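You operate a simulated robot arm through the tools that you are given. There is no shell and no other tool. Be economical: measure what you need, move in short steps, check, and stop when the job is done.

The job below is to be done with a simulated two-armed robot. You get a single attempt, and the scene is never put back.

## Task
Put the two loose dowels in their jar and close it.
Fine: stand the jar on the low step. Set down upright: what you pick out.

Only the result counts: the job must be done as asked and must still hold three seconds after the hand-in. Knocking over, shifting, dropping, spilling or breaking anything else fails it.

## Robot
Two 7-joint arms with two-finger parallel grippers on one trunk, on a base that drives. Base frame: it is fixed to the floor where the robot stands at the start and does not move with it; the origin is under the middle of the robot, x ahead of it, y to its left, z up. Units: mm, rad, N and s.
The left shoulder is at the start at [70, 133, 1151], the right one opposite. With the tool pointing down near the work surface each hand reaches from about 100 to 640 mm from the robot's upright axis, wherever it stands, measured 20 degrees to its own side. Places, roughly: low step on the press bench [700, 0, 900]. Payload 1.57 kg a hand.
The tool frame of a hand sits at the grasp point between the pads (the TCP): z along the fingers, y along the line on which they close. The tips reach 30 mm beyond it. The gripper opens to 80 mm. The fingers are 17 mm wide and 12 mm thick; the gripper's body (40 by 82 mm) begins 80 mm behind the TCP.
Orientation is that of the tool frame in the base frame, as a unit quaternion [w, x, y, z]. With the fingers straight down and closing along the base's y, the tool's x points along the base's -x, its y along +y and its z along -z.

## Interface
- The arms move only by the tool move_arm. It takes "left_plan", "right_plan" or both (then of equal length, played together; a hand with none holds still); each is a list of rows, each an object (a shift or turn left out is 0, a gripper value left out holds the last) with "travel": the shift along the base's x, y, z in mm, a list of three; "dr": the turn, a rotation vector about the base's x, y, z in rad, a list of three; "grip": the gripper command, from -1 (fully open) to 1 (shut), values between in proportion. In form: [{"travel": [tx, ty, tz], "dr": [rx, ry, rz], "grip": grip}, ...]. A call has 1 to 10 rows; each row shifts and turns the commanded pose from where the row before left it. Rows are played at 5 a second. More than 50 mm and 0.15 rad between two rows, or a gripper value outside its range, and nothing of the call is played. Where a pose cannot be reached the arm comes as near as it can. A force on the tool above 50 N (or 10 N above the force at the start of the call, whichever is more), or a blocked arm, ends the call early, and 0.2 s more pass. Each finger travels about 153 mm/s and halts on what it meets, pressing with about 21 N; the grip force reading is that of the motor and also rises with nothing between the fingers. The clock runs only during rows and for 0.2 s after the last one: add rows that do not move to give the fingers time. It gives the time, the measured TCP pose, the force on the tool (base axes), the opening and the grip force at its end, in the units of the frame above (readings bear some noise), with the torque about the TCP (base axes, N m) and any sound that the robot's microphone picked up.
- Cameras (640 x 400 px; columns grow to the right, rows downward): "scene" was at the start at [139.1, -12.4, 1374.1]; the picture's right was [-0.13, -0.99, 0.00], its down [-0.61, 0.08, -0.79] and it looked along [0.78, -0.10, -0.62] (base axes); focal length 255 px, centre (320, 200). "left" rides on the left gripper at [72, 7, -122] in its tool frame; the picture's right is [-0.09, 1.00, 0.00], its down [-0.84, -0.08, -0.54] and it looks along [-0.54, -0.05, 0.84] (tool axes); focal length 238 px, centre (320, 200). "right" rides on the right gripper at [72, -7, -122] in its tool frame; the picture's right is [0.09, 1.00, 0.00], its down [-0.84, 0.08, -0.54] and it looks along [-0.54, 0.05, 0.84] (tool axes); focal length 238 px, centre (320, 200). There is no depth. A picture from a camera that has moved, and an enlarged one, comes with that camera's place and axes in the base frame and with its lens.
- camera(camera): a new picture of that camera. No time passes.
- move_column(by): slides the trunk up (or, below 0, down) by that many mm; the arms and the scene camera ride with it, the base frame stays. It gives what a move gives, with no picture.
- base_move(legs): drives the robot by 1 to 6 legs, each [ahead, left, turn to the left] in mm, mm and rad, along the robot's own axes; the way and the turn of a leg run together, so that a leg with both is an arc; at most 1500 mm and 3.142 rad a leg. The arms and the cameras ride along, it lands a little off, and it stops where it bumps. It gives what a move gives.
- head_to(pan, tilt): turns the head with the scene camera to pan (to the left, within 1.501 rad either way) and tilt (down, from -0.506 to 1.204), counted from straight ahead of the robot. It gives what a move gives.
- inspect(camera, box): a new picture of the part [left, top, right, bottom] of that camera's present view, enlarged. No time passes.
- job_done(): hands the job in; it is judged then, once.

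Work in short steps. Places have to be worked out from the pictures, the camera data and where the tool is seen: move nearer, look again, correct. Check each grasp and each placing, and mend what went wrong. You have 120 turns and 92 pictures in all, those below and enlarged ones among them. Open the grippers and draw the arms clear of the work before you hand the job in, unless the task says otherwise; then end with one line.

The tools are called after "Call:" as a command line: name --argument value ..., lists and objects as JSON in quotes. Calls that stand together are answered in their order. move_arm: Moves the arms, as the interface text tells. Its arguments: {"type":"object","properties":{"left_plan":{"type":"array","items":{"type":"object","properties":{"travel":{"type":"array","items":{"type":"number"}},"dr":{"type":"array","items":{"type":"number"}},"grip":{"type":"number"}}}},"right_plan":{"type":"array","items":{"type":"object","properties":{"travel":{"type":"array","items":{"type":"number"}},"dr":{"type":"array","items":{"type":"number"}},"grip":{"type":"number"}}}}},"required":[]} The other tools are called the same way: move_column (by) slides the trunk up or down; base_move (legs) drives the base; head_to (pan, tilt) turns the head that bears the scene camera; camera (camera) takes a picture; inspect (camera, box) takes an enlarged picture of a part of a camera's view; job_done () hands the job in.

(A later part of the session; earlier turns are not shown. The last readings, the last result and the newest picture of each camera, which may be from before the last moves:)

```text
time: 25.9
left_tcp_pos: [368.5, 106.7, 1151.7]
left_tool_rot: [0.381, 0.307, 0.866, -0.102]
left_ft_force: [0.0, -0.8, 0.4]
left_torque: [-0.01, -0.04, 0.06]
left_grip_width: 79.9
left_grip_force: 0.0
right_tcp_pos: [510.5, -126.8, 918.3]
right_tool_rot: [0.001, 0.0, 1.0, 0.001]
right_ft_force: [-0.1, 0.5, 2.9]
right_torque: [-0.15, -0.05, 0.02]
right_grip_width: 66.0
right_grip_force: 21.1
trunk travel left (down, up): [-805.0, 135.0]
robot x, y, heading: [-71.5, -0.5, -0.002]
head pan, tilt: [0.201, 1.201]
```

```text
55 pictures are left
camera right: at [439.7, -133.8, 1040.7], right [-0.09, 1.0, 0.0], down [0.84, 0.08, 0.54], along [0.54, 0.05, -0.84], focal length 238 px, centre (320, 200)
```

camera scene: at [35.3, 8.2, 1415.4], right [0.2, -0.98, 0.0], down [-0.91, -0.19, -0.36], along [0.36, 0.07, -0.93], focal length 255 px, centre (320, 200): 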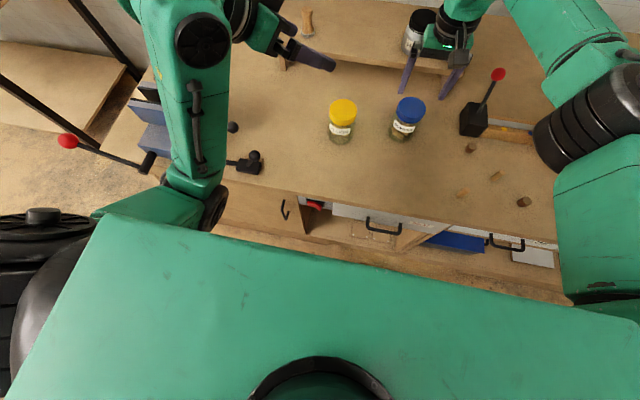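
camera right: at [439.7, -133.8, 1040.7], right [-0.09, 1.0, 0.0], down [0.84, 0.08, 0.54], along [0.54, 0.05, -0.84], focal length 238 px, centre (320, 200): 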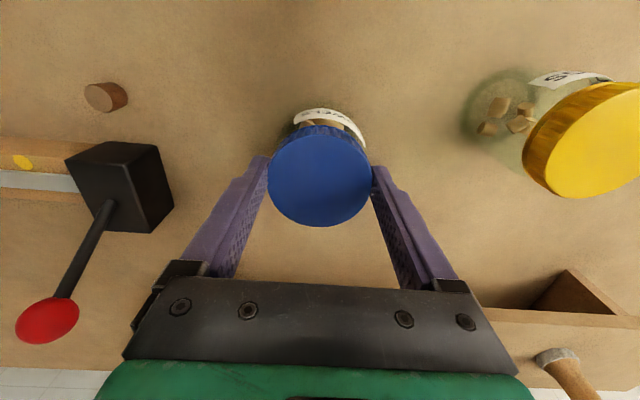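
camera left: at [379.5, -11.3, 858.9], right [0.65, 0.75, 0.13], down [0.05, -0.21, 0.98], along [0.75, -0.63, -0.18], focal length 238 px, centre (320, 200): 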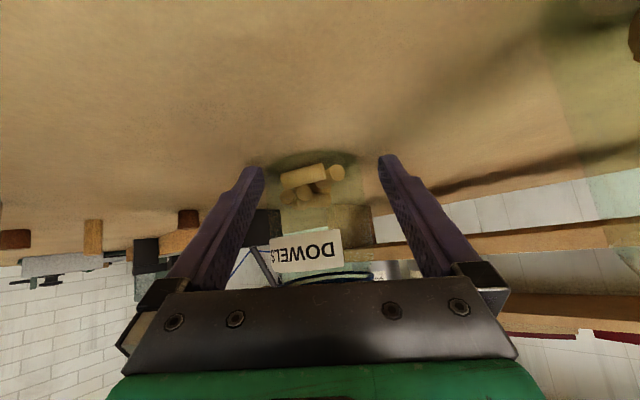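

It's gripped on the lid at 66 mm. I'll lift slightly and check whether the jar comes along.

Call:
move_arm --right_plan '[{"travel": [0, 0, 8]}, {"travel": [0, 0, 10]}, {"travel": [0, 0, 12]}, {"travel": [0, 0, 0]}]'

Call:
camera --camera "right"

Call:
camera --camera "scene"

```text
time: 26.9
left_tcp_pos: [370.4, 106.5, 1150.5]
left_tool_rot: [0.38, 0.308, 0.866, -0.104]
left_ft_force: [-0.2, 0.5, 0.6]
left_torque: [0.01, -0.04, 0.01]
left_grip_width: 79.7
left_grip_force: 0.0
right_tcp_pos: [512.4, -129.4, 948.0]
right_tool_rot: [0.0, 0.0, 1.0, 0.0]
right_ft_force: [0.3, -1.0, -1.6]
right_torque: [0.0, 0.0, -0.03]
right_grip_width: 66.0
right_grip_force: 21.6
trunk travel left (down, up): [-805.0, 135.0]
robot x, y, heading: [-71.9, -0.5, -0.004]
head pan, tilt: [0.201, 1.201]
```

```text
54 pictures are left
camera right: at [441.0, -135.5, 1070.8], right [-0.09, 1.0, 0.0], down [0.84, 0.08, 0.54], along [0.54, 0.05, -0.84], focal length 238 px, centre (320, 200)
```

right: 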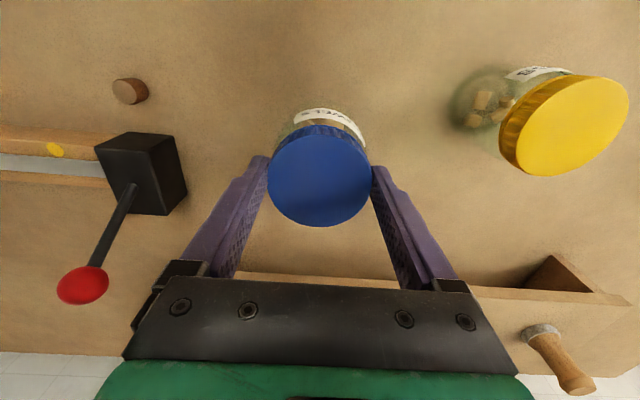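

```text
53 pictures are left
camera scene: at [36.5, 10.1, 1415.2], right [0.2, -0.98, 0.0], down [-0.91, -0.19, -0.36], along [0.35, 0.07, -0.93], focal length 255 px, centre (320, 200)
```

scene: 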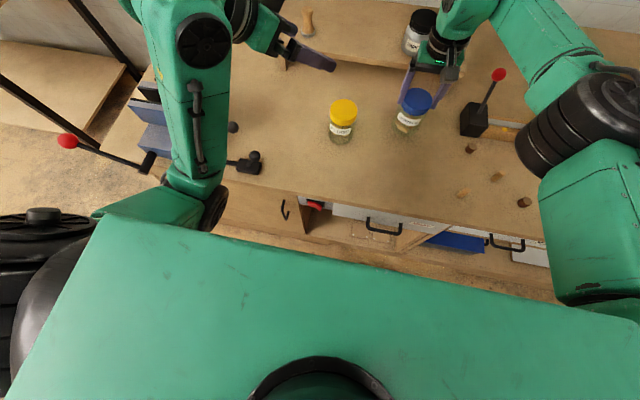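

The jar lifted cleanly with its lid on. I'll carry it up to a handover spot near (440, -70) while the left hand turns to point sideways (-y).

Call:
move_arm --right_plan '[{"travel": [-7, 4, 25]}, {"travel": [-9, 7, 25]}, {"travel": [-9, 8, 25]}, {"travel": [-9, 8, 25]}, {"travel": [-9, 8, 25]}, {"travel": [-9, 8, 25]}, {"travel": [-10, 8, 20]}, {"travel": [-10, 8, 12]}, {"travel": [0, 0, 0]}]' --left_plan '[{"dr": [0, 0, -0.122]}, {"dr": [0, 0, -0.122]}, {"dr": [0, 0, -0.122]}, {"dr": [0, 0, -0.122]}, {"dr": [0, 0, -0.122]}, {"dr": [-0.14, -0.0515, 0]}, {"dr": [-0.14, -0.0515, 0]}, {"dr": [-0.024, 0.065, 0.032]}, {"travel": [0, 0, 0]}]'

Call:
head_to --pan 0 --tilt 0.8

Call:
camera --camera "scene"

Call:
camera --camera "left"

```text
time: 28.9
left_tcp_pos: [370.4, 107.2, 1151.1]
left_tool_rot: [0.432, 0.486, 0.697, -0.303]
left_ft_force: [-0.4, 0.0, 0.4]
left_torque: [0.0, -0.01, -0.03]
left_grip_width: 80.3
left_grip_force: 0.1
right_tcp_pos: [440.8, -69.6, 1129.9]
right_tool_rot: [0.0, 0.0, 1.0, -0.001]
right_ft_force: [0.7, 1.1, -2.6]
right_torque: [0.0, -0.02, 0.01]
right_grip_width: 66.1
right_grip_force: 21.1
trunk travel left (down, up): [-805.0, 135.0]
robot x, y, heading: [-70.9, 0.1, 0.002]
head pan, tilt: [0.201, 1.201]
```

```text
time: 29.8
left_tcp_pos: [371.2, 106.8, 1150.1]
left_tool_rot: [0.431, 0.486, 0.697, -0.302]
left_ft_force: [-0.3, -0.2, -0.5]
left_torque: [0.03, 0.03, 0.02]
left_grip_width: 80.0
left_grip_force: 0.0
right_tcp_pos: [438.5, -69.1, 1129.2]
right_tool_rot: [0.0, 0.002, 1.0, 0.0]
right_ft_force: [-0.4, -0.2, -3.1]
right_torque: [-0.01, 0.06, 0.03]
right_grip_width: 66.4
right_grip_force: 20.9
trunk travel left (down, up): [-805.0, 135.0]
robot x, y, heading: [-74.0, 1.0, -0.001]
head pan, tilt: [0.0, 0.799]
```

```text
52 pictures are left
camera scene: at [62.0, -0.9, 1442.9], right [0.0, -1.0, 0.0], down [-0.72, 0.0, -0.7], along [0.7, 0.0, -0.72], focal length 255 px, centre (320, 200)
```

scene: 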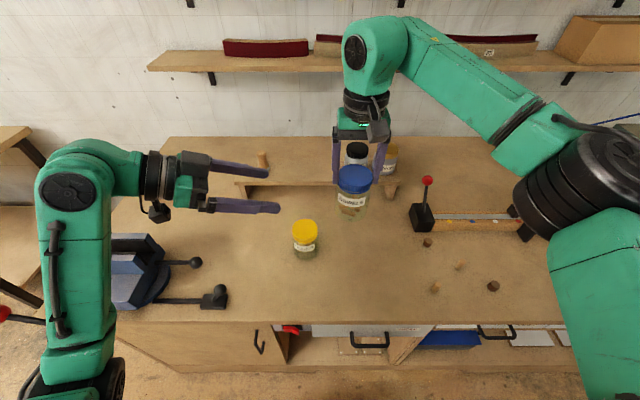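

```text
51 pictures are left
camera left: at [328.4, 240.7, 1140.1], right [0.95, 0.3, 0.08], down [-0.11, 0.08, 0.99], along [0.3, -0.95, 0.11], focal length 238 px, centre (320, 200)
```

left: 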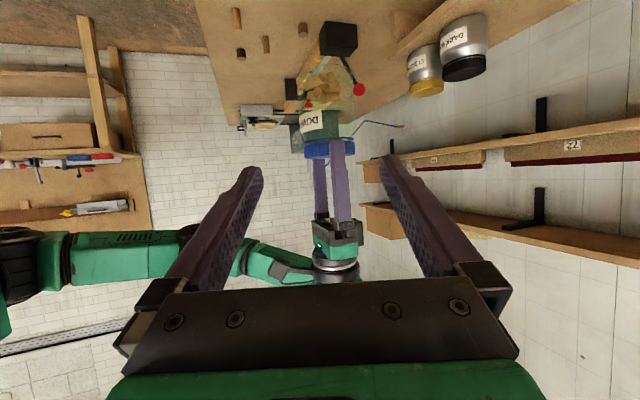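

The handover pose looks good. I'll lower the left hand to glass height, shift a little laterally, advance 90 mm, and look.

Call:
move_arm --left_plan '[{"travel": [2, 1, -35]}, {"travel": [2, 1, -35]}, {"travel": [0, 0, -30]}, {"travel": [10.3, -28.2, 0]}, {"travel": [10.3, -28.2, 0]}, {"travel": [10.3, -28.2, 0]}, {"travel": [0, 0, 0]}]'

Call:
camera --camera "left"

Call:
camera --camera "right"

```text
time: 31.4
left_tcp_pos: [406.1, 25.4, 1050.4]
left_tool_rot: [0.431, 0.487, 0.697, -0.302]
left_ft_force: [0.1, -0.2, -0.8]
left_torque: [-0.03, 0.0, 0.0]
left_grip_width: 80.3
left_grip_force: 0.1
right_tcp_pos: [440.1, -68.8, 1131.3]
right_tool_rot: [-0.001, 0.0, 1.0, -0.001]
right_ft_force: [-0.2, -0.1, -1.9]
right_torque: [0.02, 0.04, 0.0]
right_grip_width: 66.2
right_grip_force: 20.2
trunk travel left (down, up): [-805.0, 135.0]
robot x, y, heading: [-71.8, 2.3, -0.005]
head pan, tilt: [0.0, 0.799]
```

```text
50 pictures are left
camera left: at [363.8, 158.3, 1040.4], right [0.95, 0.3, 0.08], down [-0.11, 0.08, 0.99], along [0.3, -0.95, 0.11], focal length 238 px, centre (320, 200)
```

left: 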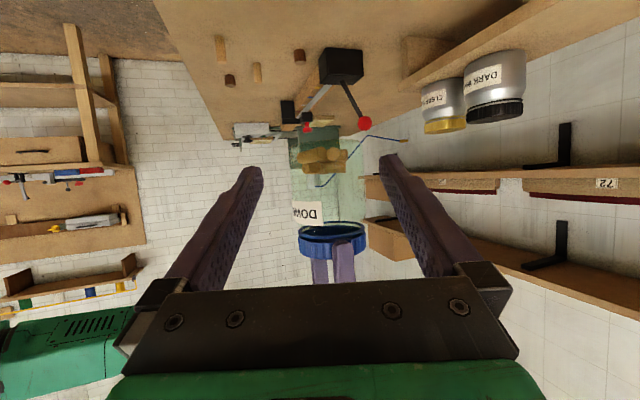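

```text
49 pictures are left
camera right: at [367.6, -75.0, 1253.0], right [-0.09, 1.0, 0.0], down [0.84, 0.08, 0.54], along [0.54, 0.05, -0.84], focal length 238 px, centre (320, 200)
```

right: 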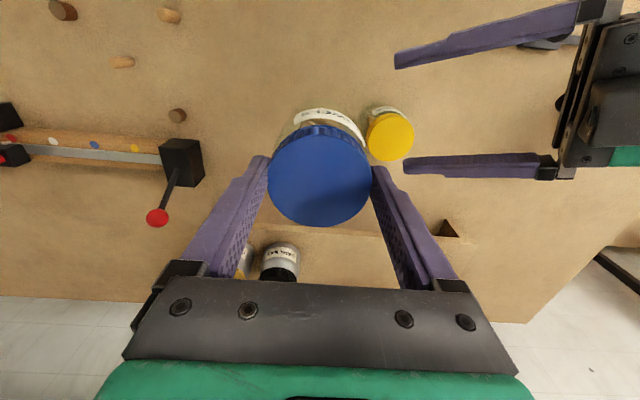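

The jar is close to the centre line. I'll advance the remaining 100 mm with a small lateral shift.

Call:
move_arm --left_plan '[{"travel": [1.4, 0.5, 0]}, {"travel": [6.9, -18.8, 0]}, {"travel": [6.9, -18.8, 0]}, {"travel": [6.9, -18.8, 0]}, {"travel": [6.9, -18.8, 0]}, {"travel": [6.8, -18.8, 0]}, {"travel": [0, 0, 0]}]'

Call:
camera --camera "left"

Call:
camera --camera "right"

```text
time: 33.0
left_tcp_pos: [441.3, -68.5, 1051.0]
left_tool_rot: [0.432, 0.486, 0.697, -0.302]
left_ft_force: [0.0, -0.3, -0.1]
left_torque: [-0.03, -0.02, 0.01]
left_grip_width: 79.8
left_grip_force: 0.0
right_tcp_pos: [439.8, -68.7, 1131.3]
right_tool_rot: [0.0, 0.0, 1.0, -0.001]
right_ft_force: [-0.5, 0.2, -1.9]
right_torque: [0.02, 0.0, 0.01]
right_grip_width: 65.9
right_grip_force: 21.3
trunk travel left (down, up): [-805.0, 135.0]
robot x, y, heading: [-73.6, -1.0, 0.003]
head pan, tilt: [0.0, 0.799]
```

```text
48 pictures are left
camera left: at [398.8, 65.0, 1039.9], right [0.95, 0.3, 0.08], down [-0.11, 0.08, 0.99], along [0.3, -0.95, 0.11], focal length 238 px, centre (320, 200)
```

left: 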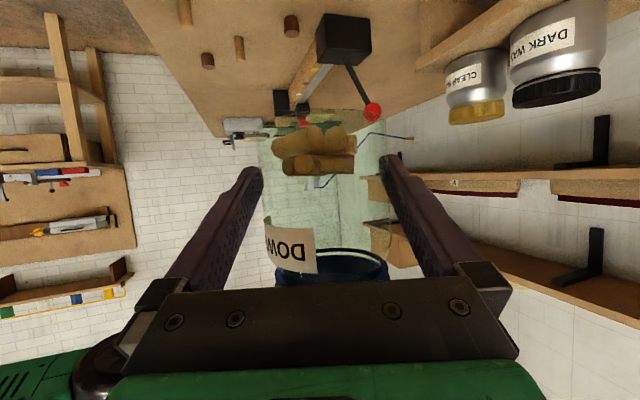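

```text
47 pictures are left
camera right: at [367.7, -74.9, 1253.0], right [-0.09, 1.0, 0.0], down [0.84, 0.08, 0.54], along [0.54, 0.05, -0.84], focal length 238 px, centre (320, 200)
```

right: 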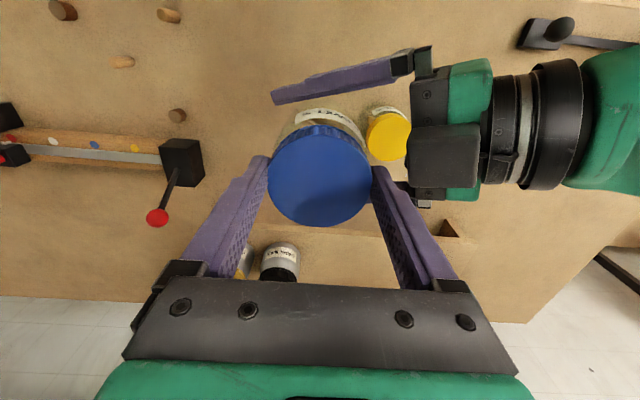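

The left fingers straddle the glass with no contact force. I'll close the left gripper.

Call:
move_arm --left_plan '[{"grip": 1}, {"grip": 1}, {"grip": 1}, {"grip": 1}]'

Call:
camera --camera "scene"

```text
time: 34.0
left_tcp_pos: [440.8, -68.0, 1049.7]
left_tool_rot: [0.431, 0.486, 0.698, -0.301]
left_ft_force: [20.4, 2.0, -0.7]
left_torque: [0.01, 0.93, 0.01]
left_grip_width: 73.1
left_grip_force: 21.1
right_tcp_pos: [438.7, -68.5, 1129.9]
right_tool_rot: [-0.002, -0.001, 1.0, 0.0]
right_ft_force: [-21.7, -2.4, 1.7]
right_torque: [-0.12, 0.75, -0.03]
right_grip_width: 66.2
right_grip_force: 21.0
trunk travel left (down, up): [-805.0, 135.0]
robot x, y, heading: [-74.9, 1.1, -0.001]
head pan, tilt: [0.0, 0.799]
```

```text
46 pictures are left
camera scene: at [62.2, -1.1, 1443.0], right [0.0, -1.0, 0.0], down [-0.72, 0.0, -0.7], along [0.7, 0.0, -0.72], focal length 255 px, centre (320, 200)
```

scene: 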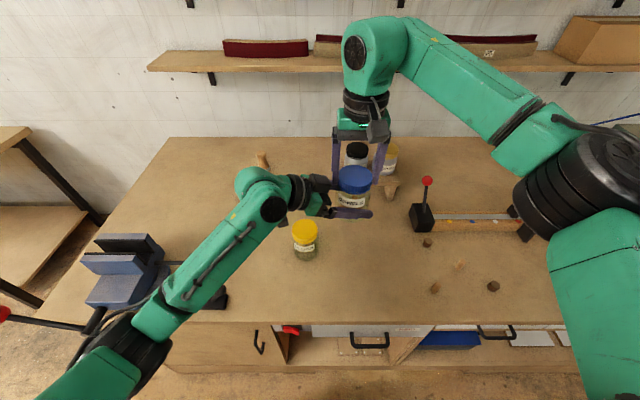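

The left hand feels +20 N in x, so the jar sits slightly to that side. I'll nudge the left hand +x to balance it.

Call:
move_arm --left_plan '[{"travel": [0.6, 0.2, 0]}, {"travel": [0.6, 0.2, 0]}, {"travel": [0, 0, 0]}]'

```text
time: 34.8
left_tcp_pos: [442.5, -67.3, 1049.4]
left_tool_rot: [0.431, 0.486, 0.698, -0.302]
left_ft_force: [13.9, 5.1, -0.5]
left_torque: [-0.24, 0.74, 0.02]
left_grip_width: 73.1
left_grip_force: 20.9
right_tcp_pos: [439.7, -69.7, 1131.3]
right_tool_rot: [-0.001, 0.0, 1.0, 0.0]
right_ft_force: [-13.7, -3.7, 1.0]
right_torque: [-0.17, 0.41, 0.0]
right_grip_width: 66.3
right_grip_force: 21.6
trunk travel left (down, up): [-805.0, 135.0]
robot x, y, heading: [-73.8, 0.3, 0.0]
head pan, tilt: [0.0, 0.799]
```

The force is dropping as expected, so I'll continue a little further.

Call:
move_arm --left_plan '[{"travel": [1.0, -0.3, 0]}, {"travel": [1.0, -0.4, 0]}, {"travel": [0, 0, 0]}]'

```text
time: 35.6
left_tcp_pos: [444.2, -69.4, 1049.8]
left_tool_rot: [0.432, 0.486, 0.697, -0.302]
left_ft_force: [-10.7, 11.3, 0.8]
left_torque: [-0.23, -0.25, -0.02]
left_grip_width: 73.0
left_grip_force: 20.8
right_tcp_pos: [441.9, -70.0, 1128.8]
right_tool_rot: [0.002, 0.002, 1.0, 0.001]
right_ft_force: [10.9, -11.9, -1.8]
right_torque: [-0.74, -0.59, -0.02]
right_grip_width: 66.1
right_grip_force: 21.2
trunk travel left (down, up): [-805.0, 135.0]
robot x, y, heading: [-71.4, 0.1, -0.001]
head pan, tilt: [0.0, 0.799]
```

It overshot slightly, so I'll make a small back-correction. Then I'll try a first counter-clockwise turn of the lid.

Call:
move_arm --left_plan '[{"travel": [-0.7, 0.7, 0]}, {}, {}, {}, {}]' --right_plan '[{}, {}, {"dr": [0, 0, 0.1]}, {"dr": [0, 0, 0.1]}, {"dr": [0, 0, 0.1]}]'

Call:
camera --camera "right"

```text
time: 36.8
left_tcp_pos: [442.6, -69.5, 1049.7]
left_tool_rot: [0.432, 0.486, 0.697, -0.302]
left_ft_force: [-13.9, 8.6, -0.8]
left_torque: [-0.28, -0.55, 0.01]
left_grip_width: 73.2
left_grip_force: 21.0
right_tcp_pos: [440.3, -67.7, 1131.5]
right_tool_rot: [0.001, -0.15, 0.989, 0.001]
right_ft_force: [13.3, -7.4, -1.5]
right_torque: [-0.4, -0.57, -0.08]
right_grip_width: 66.2
right_grip_force: 21.5
trunk travel left (down, up): [-805.0, 135.0]
robot x, y, heading: [-73.4, 1.5, 0.003]
head pan, tilt: [0.0, 0.799]
```

```text
45 pictures are left
camera right: at [373.3, -96.8, 1252.9], right [-0.38, 0.92, 0.0], down [0.78, 0.32, 0.54], along [0.5, 0.21, -0.84], focal length 238 px, centre (320, 200)
```

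right: 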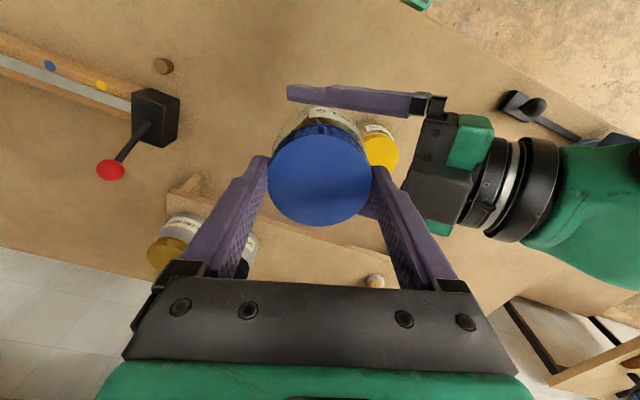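

The lid turns with only 0.08 N m. I'll relieve the side load a little and keep turning counter-clockwise.

Call:
move_arm --left_plan '[{"travel": [-0.8, 0.8, 0]}, {}, {}, {}, {}, {}, {}, {}, {}, {}]' --right_plan '[{}, {"dr": [0, 0, 0.13]}, {"dr": [0, 0, 0.13]}, {"dr": [0, 0, 0.13]}, {"dr": [0, 0, 0.13]}, {"dr": [0, 0, 0.13]}, {"dr": [0, 0, 0.13]}, {"dr": [0, 0, 0.13]}, {"dr": [0, 0, 0.13]}, {"dr": [0, 0, 0.13]}]'

Call:
camera --camera "right"

Call:
camera --camera "left"

```text
time: 39.0
left_tcp_pos: [443.6, -67.3, 1049.8]
left_tool_rot: [0.43, 0.487, 0.698, -0.302]
left_ft_force: [3.5, 2.4, -1.4]
left_torque: [-0.08, 0.19, -0.01]
left_grip_width: 73.1
left_grip_force: 20.6
right_tcp_pos: [439.6, -70.0, 1131.2]
right_tool_rot: [-0.001, -0.245, 0.97, 0.001]
right_ft_force: [-2.5, -1.8, 0.9]
right_torque: [-0.05, 0.02, 0.03]
right_grip_width: 65.8
right_grip_force: 20.3
right hand out of reach, approached as far as the arm can: row 3, 4, 5, 6, 7, 8, 9, 10
trunk travel left (down, up): [-805.0, 135.0]
robot x, y, heading: [-71.7, -0.8, -0.001]
head pan, tilt: [0.0, 0.799]
```

```text
44 pictures are left
camera right: at [380.1, -109.0, 1253.0], right [-0.56, 0.83, 0.0], down [0.7, 0.47, 0.54], along [0.45, 0.3, -0.84], focal length 238 px, centre (320, 200)
```

right: 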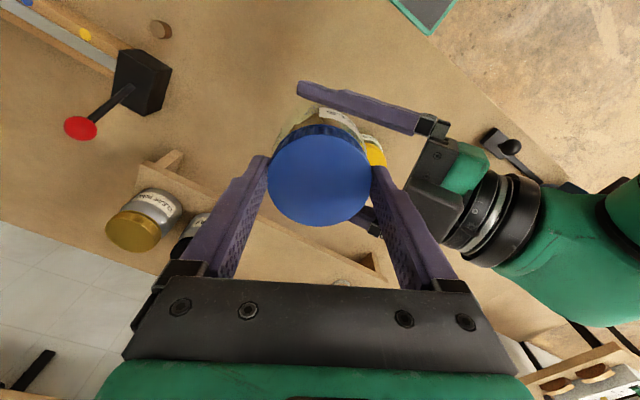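

```text
43 pictures are left
camera left: at [401.1, 65.7, 1039.3], right [0.95, 0.31, 0.08], down [-0.11, 0.08, 0.99], along [0.3, -0.95, 0.11], focal length 238 px, centre (320, 200)
```

left: 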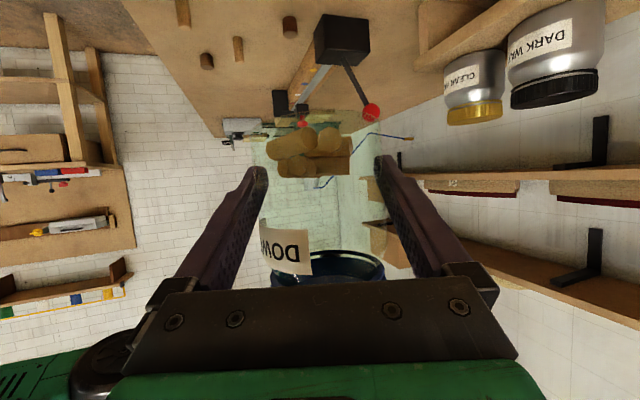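

The right wrist reaches its yaw limit at about +0.5 rad. I'll open the right hand, rotate back to about -1.0 rad around the lid, and regrip.

Call:
move_arm --right_plan '[{"grip": -1}, {"grip": -1}, {"dr": [0, 0, -0.15]}, {"dr": [0, 0, -0.15]}, {"dr": [0, 0, -0.15]}, {"dr": [0, 0, -0.15]}, {"dr": [0, 0, -0.15]}, {"dr": [0, 0, -0.15]}, {"dr": [0, 0, -0.15]}, {"dr": [0, 0, -0.15]}]'

Call:
camera --camera "right"

```text
time: 41.2
left_tcp_pos: [444.4, -68.6, 1049.5]
left_tool_rot: [0.431, 0.487, 0.698, -0.302]
left_ft_force: [-1.0, 0.7, 0.4]
left_torque: [-0.04, 0.02, 0.01]
left_grip_width: 72.8
left_grip_force: 20.9
right_tcp_pos: [441.4, -68.0, 1130.2]
right_tool_rot: [0.001, 0.346, 0.938, 0.001]
right_ft_force: [0.0, -0.2, -0.6]
right_torque: [0.01, -0.03, -0.01]
right_grip_width: 80.3
right_grip_force: 0.1
trunk travel left (down, up): [-805.0, 135.0]
robot x, y, heading: [-70.4, -1.4, 0.0]
head pan, tilt: [0.0, 0.799]
```

```text
42 pictures are left
camera right: at [381.5, -26.8, 1252.3], right [0.58, 0.82, 0.0], down [0.69, -0.48, 0.54], along [0.44, -0.31, -0.84], focal length 238 px, centre (320, 200)
```

right: 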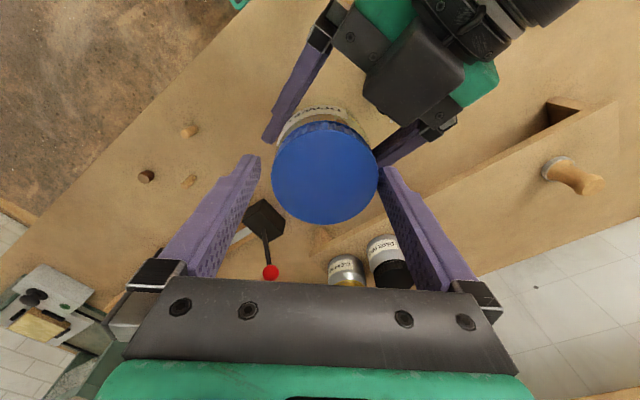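

Yaw is now -0.7, and the lid sits about 3.5 mm off the closing centre. I'll turn 0.3 rad more, correct, and regrip.

Call:
move_arm --right_plan '[{"travel": [1, 1.4, 0], "dr": [0, 0, -0.15]}, {"travel": [0.8, 1.2, 0], "dr": [0, 0, -0.15]}, {}, {"grip": 1}, {"grip": 1}, {"grip": 1}]'

```text
time: 42.6
left_tcp_pos: [443.4, -68.3, 1050.5]
left_tool_rot: [0.43, 0.487, 0.697, -0.302]
left_ft_force: [-4.1, 0.9, 0.2]
left_torque: [0.01, -0.26, -0.02]
left_grip_width: 73.1
left_grip_force: 20.7
right_tcp_pos: [442.4, -66.4, 1130.4]
right_tool_rot: [0.0, 0.481, 0.877, 0.0]
right_ft_force: [4.3, -0.7, -0.1]
right_torque: [-0.01, -0.08, 0.0]
right_grip_width: 67.2
right_grip_force: 20.1
trunk travel left (down, up): [-805.0, 135.0]
robot x, y, heading: [-73.0, 0.5, 0.002]
head pan, tilt: [0.0, 0.799]
```

It's regripped with low side force. I'll turn counter-clockwise up to the wrist limit again.

Call:
move_arm --right_plan '[{"dr": [0, 0, 0.14]}, {"dr": [0, 0, 0.14]}, {"dr": [0, 0, 0.14]}, {"dr": [0, 0, 0.14]}, {"dr": [0, 0, 0.14]}, {"dr": [0, 0, 0.14]}, {"dr": [0, 0, 0.14]}, {"dr": [0, 0, 0.14]}, {"dr": [0, 0, 0.14]}, {"dr": [0, 0, 0.14]}]'

Call:
camera --camera "left"

```text
time: 44.8
left_tcp_pos: [443.2, -68.4, 1049.4]
left_tool_rot: [0.431, 0.486, 0.698, -0.302]
left_ft_force: [0.6, 9.0, -0.5]
left_torque: [-0.5, -0.05, 0.03]
left_grip_width: 73.3
left_grip_force: 20.7
right_tcp_pos: [442.1, -67.8, 1131.8]
right_tool_rot: [0.0, -0.198, 0.98, -0.001]
right_ft_force: [-0.9, -8.6, 1.4]
right_torque: [-0.23, 0.06, -0.04]
right_grip_width: 66.8
right_grip_force: 21.3
trunk travel left (down, up): [-805.0, 135.0]
robot x, y, heading: [-69.4, 2.1, 0.002]
head pan, tilt: [0.0, 0.799]
```

```text
41 pictures are left
camera left: at [401.3, 66.3, 1039.2], right [0.95, 0.31, 0.08], down [-0.11, 0.08, 0.99], along [0.3, -0.95, 0.11], focal length 238 px, centre (320, 200)
```

left: 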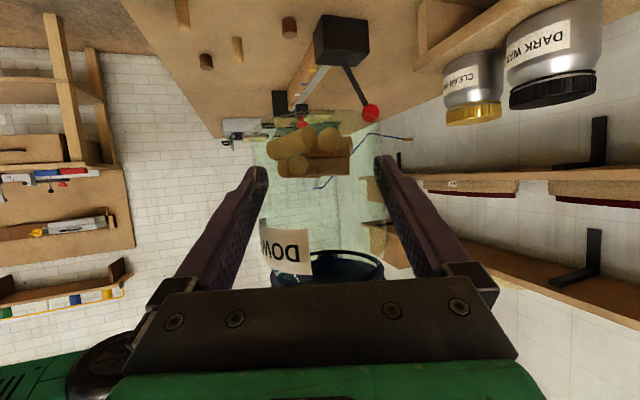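

The lid has turned about 110° while the jar stays fixed. I'll test with a gentle lift of the lid.

Call:
move_arm --right_plan '[{"travel": [0, 0, 1.5]}, {"travel": [0, 0, 1.5]}, {"travel": [0, 0, 0]}]'

```text
time: 45.6
left_tcp_pos: [444.6, -67.9, 1050.9]
left_tool_rot: [0.433, 0.486, 0.697, -0.302]
left_ft_force: [1.0, 13.1, 5.2]
left_torque: [-0.35, -0.01, 0.02]
left_grip_width: 72.9
left_grip_force: 21.5
right_tcp_pos: [442.2, -66.7, 1132.8]
right_tool_rot: [-0.001, -0.196, 0.981, 0.0]
right_ft_force: [-0.3, -13.6, -7.6]
right_torque: [-0.68, 0.1, -0.05]
right_grip_width: 66.8
right_grip_force: 21.0
trunk travel left (down, up): [-805.0, 135.0]
robot x, y, heading: [-72.9, 1.8, -0.005]
head pan, tilt: [0.0, 0.799]
```

It's still threaded. I'll go back down, then open, rewind and regrip for another turn.

Call:
move_arm --right_plan '[{"travel": [0, -0.5, -2.5]}, {"grip": -1}, {"grip": -1}, {"dr": [0, 0, -0.15]}, {"dr": [0, 0, -0.15]}, {"dr": [0, 0, -0.15]}, {"dr": [0, 0, -0.15]}, {"dr": [0, 0, -0.15]}, {"dr": [0, 0, -0.15]}, {"dr": [0, 0, -0.15]}]'

Call:
move_arm --right_plan '[{"dr": [0, 0, -0.15]}, {"dr": [0, 0, -0.15]}, {"dr": [0, 0, -0.1]}, {}, {"grip": 1}, {"grip": 1}, {"grip": 1}]'

Call:
move_arm --right_plan '[{"dr": [0, 0, 0.14]}, {"dr": [0, 0, 0.14]}, {"dr": [0, 0, 0.14]}, {"dr": [0, 0, 0.14]}, {"dr": [0, 0, 0.14]}, {"dr": [0, 0, 0.14]}, {"dr": [0, 0, 0.14]}, {"dr": [0, 0, 0.14]}, {"dr": [0, 0, 0.14]}, {"dr": [0, 0, 0.14]}]'

Call:
move_arm --right_plan '[{"travel": [0, 0, 1.5]}, {"travel": [0, 0, 1.5]}, {"travel": [0, 0, 0]}]'

```text
time: 47.8
left_tcp_pos: [443.7, -67.7, 1049.5]
left_tool_rot: [0.431, 0.486, 0.698, -0.301]
left_ft_force: [-0.7, -0.8, 0.7]
left_torque: [0.02, 0.02, -0.02]
left_grip_width: 73.0
left_grip_force: 21.5
right_tcp_pos: [442.4, -68.4, 1130.3]
right_tool_rot: [0.0, 0.322, 0.947, 0.0]
right_ft_force: [0.1, 0.0, 1.1]
right_torque: [0.02, -0.01, 0.01]
right_grip_width: 79.9
right_grip_force: 0.1
trunk travel left (down, up): [-805.0, 135.0]
robot x, y, heading: [-75.1, 2.7, -0.002]
head pan, tilt: [0.0, 0.799]
```

```text
time: 49.4
left_tcp_pos: [442.6, -68.2, 1049.6]
left_tool_rot: [0.43, 0.487, 0.697, -0.302]
left_ft_force: [-11.0, -2.1, 0.0]
left_torque: [0.12, -0.6, 0.02]
left_grip_width: 73.0
left_grip_force: 21.0
right_tcp_pos: [443.1, -67.3, 1131.7]
right_tool_rot: [0.001, 0.503, 0.864, 0.001]
right_ft_force: [10.5, 1.6, 0.0]
right_torque: [0.04, -0.27, -0.03]
right_grip_width: 66.9
right_grip_force: 21.0
trunk travel left (down, up): [-805.0, 135.0]
robot x, y, heading: [-74.3, -0.6, 0.002]
head pan, tilt: [0.0, 0.799]
```

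```text
time: 51.6
left_tcp_pos: [443.8, -68.2, 1049.0]
left_tool_rot: [0.431, 0.486, 0.698, -0.301]
left_ft_force: [-11.6, 2.2, -8.5]
left_torque: [0.26, -0.72, 0.03]
left_grip_width: 72.9
left_grip_force: 21.1
right_tcp_pos: [441.2, -66.6, 1131.2]
right_tool_rot: [0.0, -0.174, 0.985, 0.001]
right_ft_force: [10.4, -0.8, 8.4]
right_torque: [-0.42, -0.23, 0.0]
right_grip_width: 66.8
right_grip_force: 20.9
trunk travel left (down, up): [-805.0, 135.0]
robot x, y, heading: [-69.0, 3.0, 0.003]
head pan, tilt: [0.0, 0.799]
```

```text
time: 52.4
left_tcp_pos: [444.6, -68.1, 1051.4]
left_tool_rot: [0.433, 0.485, 0.697, -0.302]
left_ft_force: [-9.9, 5.1, 0.3]
left_torque: [-0.14, -0.46, 0.02]
left_grip_width: 72.9
left_grip_force: 20.3
right_tcp_pos: [441.9, -67.5, 1133.6]
right_tool_rot: [-0.001, -0.172, 0.985, 0.0]
right_ft_force: [9.8, -4.4, -1.1]
right_torque: [-0.3, -0.36, 0.02]
right_grip_width: 66.9
right_grip_force: 21.3
trunk travel left (down, up): [-805.0, 135.0]
robot x, y, heading: [-70.6, -1.9, -0.002]
head pan, tilt: [0.0, 0.799]
```

During that turn the lid pushed up about 8 N, so it really is unscrewing. I'll test a little more lift.

Call:
move_arm --right_plan '[{"travel": [0, 0, 1.5]}, {"travel": [0, 0, 1.5]}, {"travel": [0, 0, 0]}]'

Call:
camera --camera "left"

```text
time: 53.2
left_tcp_pos: [443.5, -69.1, 1053.1]
left_tool_rot: [0.434, 0.486, 0.696, -0.302]
left_ft_force: [-9.4, 4.7, 16.3]
left_torque: [-0.15, -0.45, 0.03]
left_grip_width: 73.0
left_grip_force: 20.7
right_tcp_pos: [441.4, -66.3, 1137.2]
right_tool_rot: [-0.001, -0.173, 0.985, 0.0]
right_ft_force: [9.1, -3.7, -19.0]
right_torque: [-0.25, -0.25, 0.01]
right_grip_width: 67.1
right_grip_force: 21.1
trunk travel left (down, up): [-805.0, 135.0]
robot x, y, heading: [-72.6, 1.0, 0.002]
head pan, tilt: [0.0, 0.799]
```

```text
40 pictures are left
camera left: at [401.5, 65.2, 1041.1], right [0.95, 0.31, 0.08], down [-0.11, 0.08, 0.99], along [0.3, -0.95, 0.11], focal length 238 px, centre (320, 200)
```

left: 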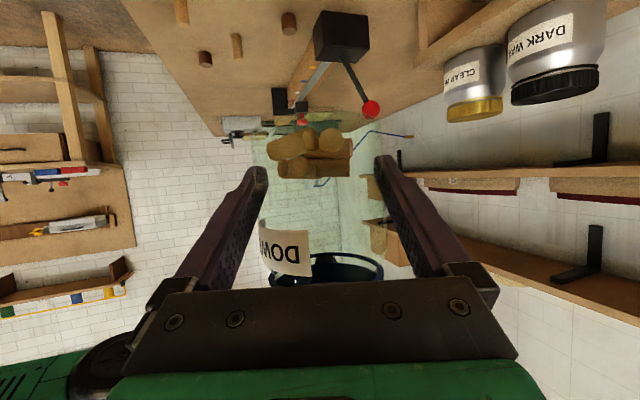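

It's still threaded, so I'll do another cycle.

Call:
move_arm --right_plan '[{"travel": [0, 0, -3]}, {"grip": -1}, {"grip": -1}, {"dr": [0, 0, -0.15]}, {"dr": [0, 0, -0.15]}, {"dr": [0, 0, -0.15]}, {"dr": [0, 0, -0.15]}, {"dr": [0, 0, -0.15]}, {"dr": [0, 0, -0.15]}, {"dr": [0, 0, -0.15]}]'

Call:
move_arm --right_plan '[{"dr": [0, 0, -0.15]}, {"dr": [0, 0, -0.15]}, {"dr": [0, 0, -0.1]}, {}, {"grip": 1}, {"grip": 1}, {"grip": 1}]'

Call:
move_arm --right_plan '[{"dr": [0, 0, 0.14]}, {"dr": [0, 0, 0.14]}, {"travel": [0, 0, 0.5], "dr": [0, 0, 0.14]}, {"dr": [0, 0, 0.14]}, {"travel": [0, 0, 0.5], "dr": [0, 0, 0.14]}, {"dr": [0, 0, 0.14]}, {"travel": [0, 0, 0.5], "dr": [0, 0, 0.14]}, {"dr": [0, 0, 0.14]}, {"travel": [0, 0, 0.5], "dr": [0, 0, 0.14]}, {"dr": [0, 0, 0.14]}]'

Call:
move_arm --right_plan '[{"travel": [0, 0, 1.5]}, {"travel": [0, 0, 1.5]}, {"travel": [0, 0, 0]}]'

```text
time: 55.4
left_tcp_pos: [443.8, -68.4, 1048.4]
left_tool_rot: [0.431, 0.486, 0.698, -0.302]
left_ft_force: [0.5, -0.5, -2.5]
left_torque: [-0.02, 0.0, 0.0]
left_grip_width: 72.9
left_grip_force: 21.3
right_tcp_pos: [442.1, -67.6, 1134.2]
right_tool_rot: [0.0, 0.346, 0.938, 0.0]
right_ft_force: [0.1, 1.0, 0.7]
right_torque: [0.02, -0.03, 0.03]
right_grip_width: 80.1
right_grip_force: 0.0
trunk travel left (down, up): [-805.0, 135.0]
robot x, y, heading: [-71.3, 0.5, 0.001]
head pan, tilt: [0.0, 0.799]
```

```text
time: 57.0
left_tcp_pos: [442.5, -69.2, 1049.7]
left_tool_rot: [0.43, 0.487, 0.697, -0.303]
left_ft_force: [-7.6, -1.5, -2.1]
left_torque: [0.12, -0.43, 0.0]
left_grip_width: 73.1
left_grip_force: 21.3
right_tcp_pos: [441.8, -66.5, 1134.8]
right_tool_rot: [0.0, 0.525, 0.851, 0.001]
right_ft_force: [6.4, 1.4, -0.8]
right_torque: [0.05, -0.21, -0.02]
right_grip_width: 66.2
right_grip_force: 21.3
trunk travel left (down, up): [-805.0, 135.0]
robot x, y, heading: [-69.4, 0.6, 0.001]
head pan, tilt: [0.0, 0.799]
```

```text
time: 59.2
left_tcp_pos: [444.4, -67.9, 1051.1]
left_tool_rot: [0.432, 0.485, 0.698, -0.302]
left_ft_force: [-3.2, 0.6, -1.6]
left_torque: [-0.02, -0.21, 0.07]
left_grip_width: 73.1
left_grip_force: 21.7
right_tcp_pos: [440.7, -65.3, 1137.1]
right_tool_rot: [-0.001, -0.149, 0.989, 0.001]
right_ft_force: [4.0, -1.4, -1.7]
right_torque: [-0.04, -0.09, -0.06]
right_grip_width: 66.3
right_grip_force: 21.2
trunk travel left (down, up): [-805.0, 135.0]
robot x, y, heading: [-69.8, -2.1, 0.002]
head pan, tilt: [0.0, 0.799]
```

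```text
time: 60.0
left_tcp_pos: [442.7, -68.3, 1050.5]
left_tool_rot: [0.431, 0.486, 0.697, -0.302]
left_ft_force: [-0.5, -1.1, -2.3]
left_torque: [0.0, 0.0, 0.03]
left_grip_width: 73.3
left_grip_force: 21.2
right_tcp_pos: [441.0, -66.2, 1138.9]
right_tool_rot: [0.0, -0.148, 0.989, 0.002]
right_ft_force: [-0.2, -0.7, -1.3]
right_torque: [-0.03, 0.05, -0.01]
right_grip_width: 66.1
right_grip_force: 20.6
trunk travel left (down, up): [-805.0, 135.0]
robot x, y, heading: [-73.2, 1.7, -0.006]
head pan, tilt: [0.0, 0.799]
```

Lift force is now zero, so the lid is free. I'll raise it, check, and carry it to a free patch of bench near (400, -190).

Call:
move_arm --right_plan '[{"travel": [0, 0, 15]}, {"travel": [0, 0, 25]}, {"travel": [-10, -40, 0], "dr": [0, 0, -0.1]}, {"travel": [-15, -42, 0], "dr": [0, 0, -0.1]}, {"travel": [-16, -42, 0], "dr": [0, 0, -0.1]}, {}]'

Call:
camera --camera "scene"

Call:
camera --camera "right"

```text
time: 61.4
left_tcp_pos: [444.1, -66.8, 1050.2]
left_tool_rot: [0.432, 0.486, 0.697, -0.303]
left_ft_force: [0.4, -0.2, -3.0]
left_torque: [-0.03, -0.04, -0.01]
left_grip_width: 73.3
left_grip_force: 21.1
right_tcp_pos: [400.2, -189.6, 1180.3]
right_tool_rot: [0.0, 0.002, 1.0, 0.0]
right_ft_force: [0.2, -0.1, 0.1]
right_torque: [-0.02, 0.01, -0.01]
right_grip_width: 66.1
right_grip_force: 21.3
trunk travel left (down, up): [-805.0, 135.0]
robot x, y, heading: [-71.4, 4.5, 0.003]
head pan, tilt: [0.0, 0.799]
```

```text
39 pictures are left
camera scene: at [62.7, -0.3, 1442.9], right [0.0, -1.0, 0.0], down [-0.72, 0.0, -0.7], along [0.7, 0.0, -0.72], focal length 255 px, centre (320, 200)
```

scene: 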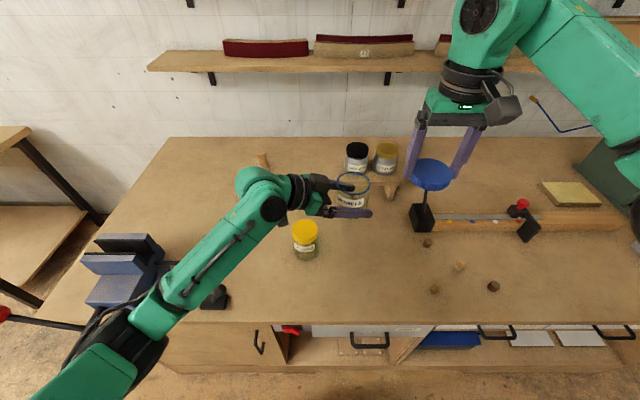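

```text
38 pictures are left
camera right: at [327.9, -195.6, 1301.9], right [-0.09, 1.0, 0.0], down [0.84, 0.07, 0.54], along [0.54, 0.05, -0.84], focal length 238 px, centre (320, 200)
```

right: 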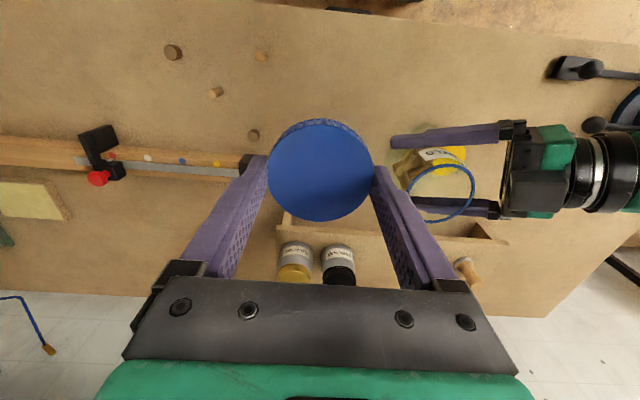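

The lid is off and the open jar is held level by the left hand. I'll lower the lid to the bench.

Call:
move_arm --right_plan '[{"travel": [0, 0, -48]}, {"travel": [0, 0, -48]}, {"travel": [0, 0, -48]}, {"travel": [0, 0, -48]}, {"travel": [0, 0, -48]}, {"travel": [0, 0, -48]}, {"travel": [0, 0, -40]}, {"travel": [0, 0, -10]}, {}]'

Call:
camera --camera "right"

```text
time: 63.4
left_tcp_pos: [443.8, -68.2, 1049.5]
left_tool_rot: [0.431, 0.486, 0.698, -0.301]
left_ft_force: [0.9, 0.4, -2.4]
left_torque: [0.02, -0.01, -0.01]
left_grip_width: 73.1
left_grip_force: 21.2
right_tcp_pos: [400.8, -189.1, 840.0]
right_tool_rot: [0.0, 0.001, 1.0, 0.0]
right_ft_force: [0.9, 0.6, -0.1]
right_torque: [0.01, 0.01, 0.05]
right_grip_width: 66.4
right_grip_force: 21.6
trunk travel left (down, up): [-805.0, 135.0]
robot x, y, heading: [-73.9, 2.6, 0.001]
head pan, tilt: [0.0, 0.799]
```

```text
37 pictures are left
camera right: at [328.8, -195.1, 962.9], right [-0.09, 1.0, 0.0], down [0.84, 0.08, 0.54], along [0.54, 0.05, -0.84], focal length 238 px, centre (320, 200)
```

right: 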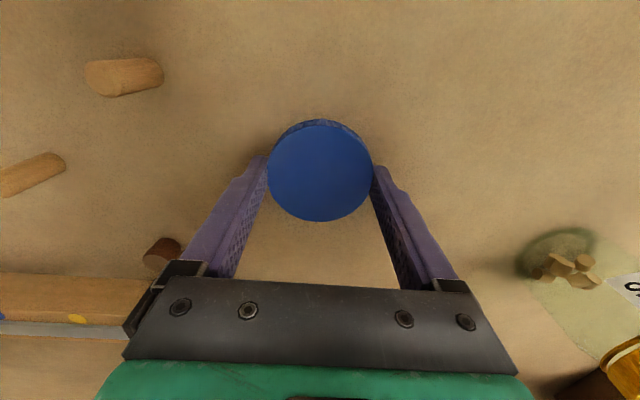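

Now the final gentle lowering until it touches.

Call:
move_arm --right_plan '[{"travel": [0, 0, -2]}, {"travel": [0, 0, -2]}, {"travel": [0, 0, -2]}, {"travel": [0, 0, -1.5]}, {}]'

```text
time: 64.6
left_tcp_pos: [444.5, -67.9, 1050.5]
left_tool_rot: [0.432, 0.486, 0.698, -0.301]
left_ft_force: [0.2, -0.4, -2.9]
left_torque: [-0.04, -0.01, -0.02]
left_grip_width: 73.0
left_grip_force: 21.0
right_tcp_pos: [400.5, -190.5, 832.9]
right_tool_rot: [0.0, 0.002, 1.0, 0.0]
right_ft_force: [-0.8, -1.1, 0.5]
right_torque: [0.04, 0.01, 0.0]
right_grip_width: 66.1
right_grip_force: 21.1
trunk travel left (down, up): [-805.0, 135.0]
robot x, y, heading: [-71.4, -1.3, 0.001]
head pan, tilt: [0.0, 0.799]
```

No contact yet, so I'll continue slowly.

Call:
move_arm --right_plan '[{"travel": [0, 0, -1]}, {"travel": [0, 0, -1]}, {"travel": [0, 0, -1]}, {}]'

```text
time: 65.6
left_tcp_pos: [443.3, -66.9, 1049.7]
left_tool_rot: [0.432, 0.486, 0.698, -0.302]
left_ft_force: [-0.7, -0.2, -2.7]
left_torque: [0.02, -0.01, 0.0]
left_grip_width: 72.9
left_grip_force: 21.4
right_tcp_pos: [400.2, -190.2, 830.0]
right_tool_rot: [0.0, 0.002, 1.0, 0.001]
right_ft_force: [-1.2, 0.4, -0.6]
right_torque: [0.03, 0.01, 0.01]
right_grip_width: 66.3
right_grip_force: 21.6
trunk travel left (down, up): [-805.0, 135.0]
robot x, y, heading: [-72.3, -1.0, -0.001]
head pan, tilt: [0.0, 0.799]
```

Call:
move_arm --right_plan '[{"travel": [0, 0, -1]}, {"travel": [0, 0, -1]}, {}]'

```text
time: 66.4
left_tcp_pos: [441.2, -68.7, 1051.7]
left_tool_rot: [0.431, 0.487, 0.697, -0.301]
left_ft_force: [-0.7, 1.0, -2.4]
left_torque: [0.01, 0.0, 0.0]
left_grip_width: 73.2
left_grip_force: 21.0
right_tcp_pos: [400.7, -190.7, 830.1]
right_tool_rot: [0.001, 0.002, 1.0, -0.001]
right_ft_force: [1.1, -2.4, 12.8]
right_torque: [-0.47, 0.13, 0.04]
right_grip_width: 66.0
right_grip_force: 21.3
trunk travel left (down, up): [-805.0, 135.0]
robot x, y, heading: [-72.5, 2.8, -0.001]
head pan, tilt: [0.0, 0.799]
```

Contact at TCP z≈830. I'll release the lid and rise.

Call:
move_arm --right_plan '[{"travel": [0, 0, 1]}, {"grip": -1}, {"grip": -1}, {}, {"travel": [0, 0, 20]}, {"travel": [0, 0, 40]}, {"travel": [0, 0, 45]}, {"travel": [0, 0, 45]}]'

Call:
camera --camera "right"

```text
time: 68.2
left_tcp_pos: [444.1, -68.0, 1049.4]
left_tool_rot: [0.431, 0.487, 0.697, -0.302]
left_ft_force: [-0.4, -0.2, -3.2]
left_torque: [0.02, -0.03, -0.03]
left_grip_width: 73.0
left_grip_force: 21.4
right_tcp_pos: [401.2, -191.7, 981.5]
right_tool_rot: [0.0, 0.002, 1.0, 0.0]
right_ft_force: [0.6, 0.2, 0.1]
right_torque: [0.01, -0.03, -0.04]
right_grip_width: 80.0
right_grip_force: 0.1
trunk travel left (down, up): [-805.0, 135.0]
robot x, y, heading: [-72.6, 3.2, 0.003]
head pan, tilt: [0.0, 0.799]
```

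```text
36 pictures are left
camera right: at [328.8, -197.0, 1102.7], right [-0.09, 1.0, 0.0], down [0.84, 0.07, 0.54], along [0.54, 0.05, -0.84], focal length 238 px, centre (320, 200)
```

right: 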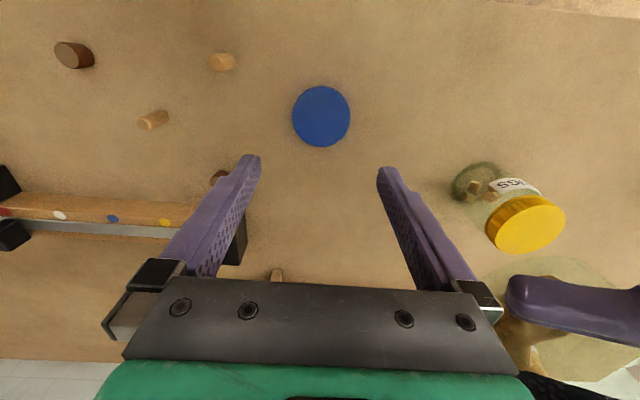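

The lid sits flat at (401, -191). I'll move over the first dowel at about (352, -296) and look.

Call:
move_arm --right_plan '[{"travel": [-17, -35, 0]}, {"travel": [-17, -35, 0]}, {"travel": [-15, -34, -10]}, {"travel": [0, 0, -30]}, {}]'

Call:
camera --camera "right"

```text
time: 69.4
left_tcp_pos: [442.7, -68.1, 1050.2]
left_tool_rot: [0.432, 0.486, 0.698, -0.302]
left_ft_force: [-0.1, -0.9, -1.6]
left_torque: [-0.01, -0.02, -0.01]
left_grip_width: 72.6
left_grip_force: 20.9
right_tcp_pos: [352.0, -294.1, 939.0]
right_tool_rot: [0.0, 0.002, 1.0, 0.0]
right_ft_force: [-0.2, -0.2, -0.4]
right_torque: [0.0, 0.03, -0.03]
right_grip_width: 79.8
right_grip_force: 0.1
trunk travel left (down, up): [-805.0, 135.0]
robot x, y, heading: [-70.9, 4.1, -0.002]
head pan, tilt: [0.0, 0.799]
```

```text
35 pictures are left
camera right: at [280.3, -301.0, 1061.0], right [-0.09, 1.0, 0.0], down [0.84, 0.07, 0.54], along [0.54, 0.05, -0.84], focal length 238 px, centre (320, 200)
```

right: 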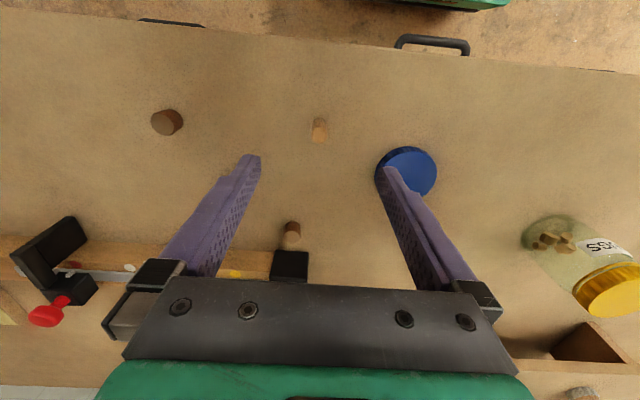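

The dowel is centred under the hand. I'll lower to TCP z≈853 and close on its upper part.

Call:
move_arm --right_plan '[{"travel": [-1, 0, -40]}, {"travel": [0, 0, -46]}, {}, {"grip": 1}, {"grip": 1}, {"grip": 1}]'

Call:
camera --camera "right"

```text
time: 70.8
left_tcp_pos: [443.5, -67.9, 1050.2]
left_tool_rot: [0.431, 0.486, 0.698, -0.302]
left_ft_force: [0.1, -1.3, -2.0]
left_torque: [0.04, -0.01, 0.02]
left_grip_width: 72.7
left_grip_force: 20.9
right_tcp_pos: [351.5, -294.9, 853.6]
right_tool_rot: [0.0, 0.002, 1.0, 0.0]
right_ft_force: [0.8, 0.2, -0.3]
right_torque: [-0.01, 0.01, 0.0]
right_grip_width: 9.5
right_grip_force: 20.8
trunk travel left (down, up): [-805.0, 135.0]
robot x, y, heading: [-71.6, 0.5, 0.003]
head pan, tilt: [0.0, 0.799]
```

```text
34 pictures are left
camera right: at [280.0, -301.1, 976.3], right [-0.09, 1.0, 0.0], down [0.84, 0.07, 0.54], along [0.54, 0.05, -0.84], focal length 238 px, centre (320, 200)
```

right: 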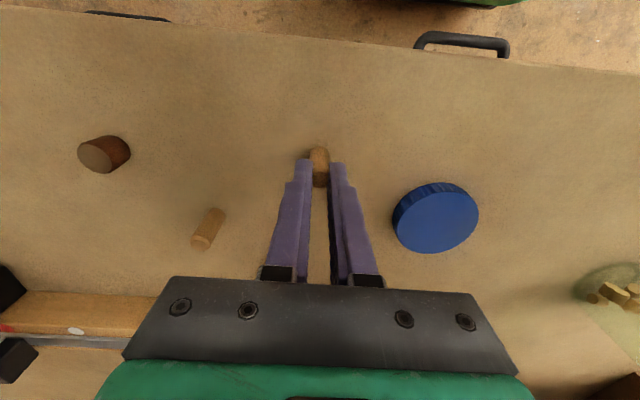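

Call:
inspect --camera "right" --box '[272, 130, 368, 190]'

```text
6.67 times, centred on (320, 160) of right
camera zoom: at [280.0, -301.1, 976.3], right [-0.09, 1.0, 0.0], down [0.84, 0.07, 0.54], along [0.54, 0.05, -0.84], focal length 1589 px, centre (320, 467)
```

zoom: 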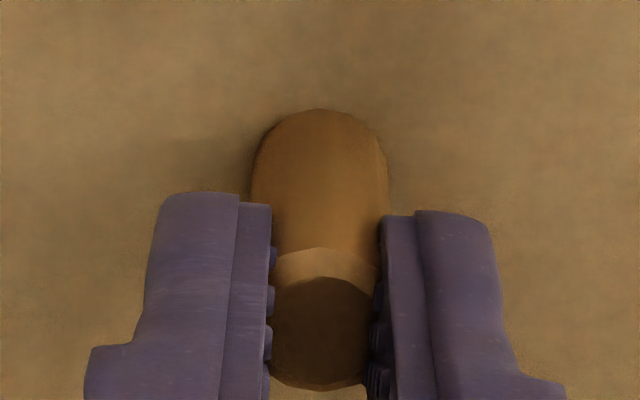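

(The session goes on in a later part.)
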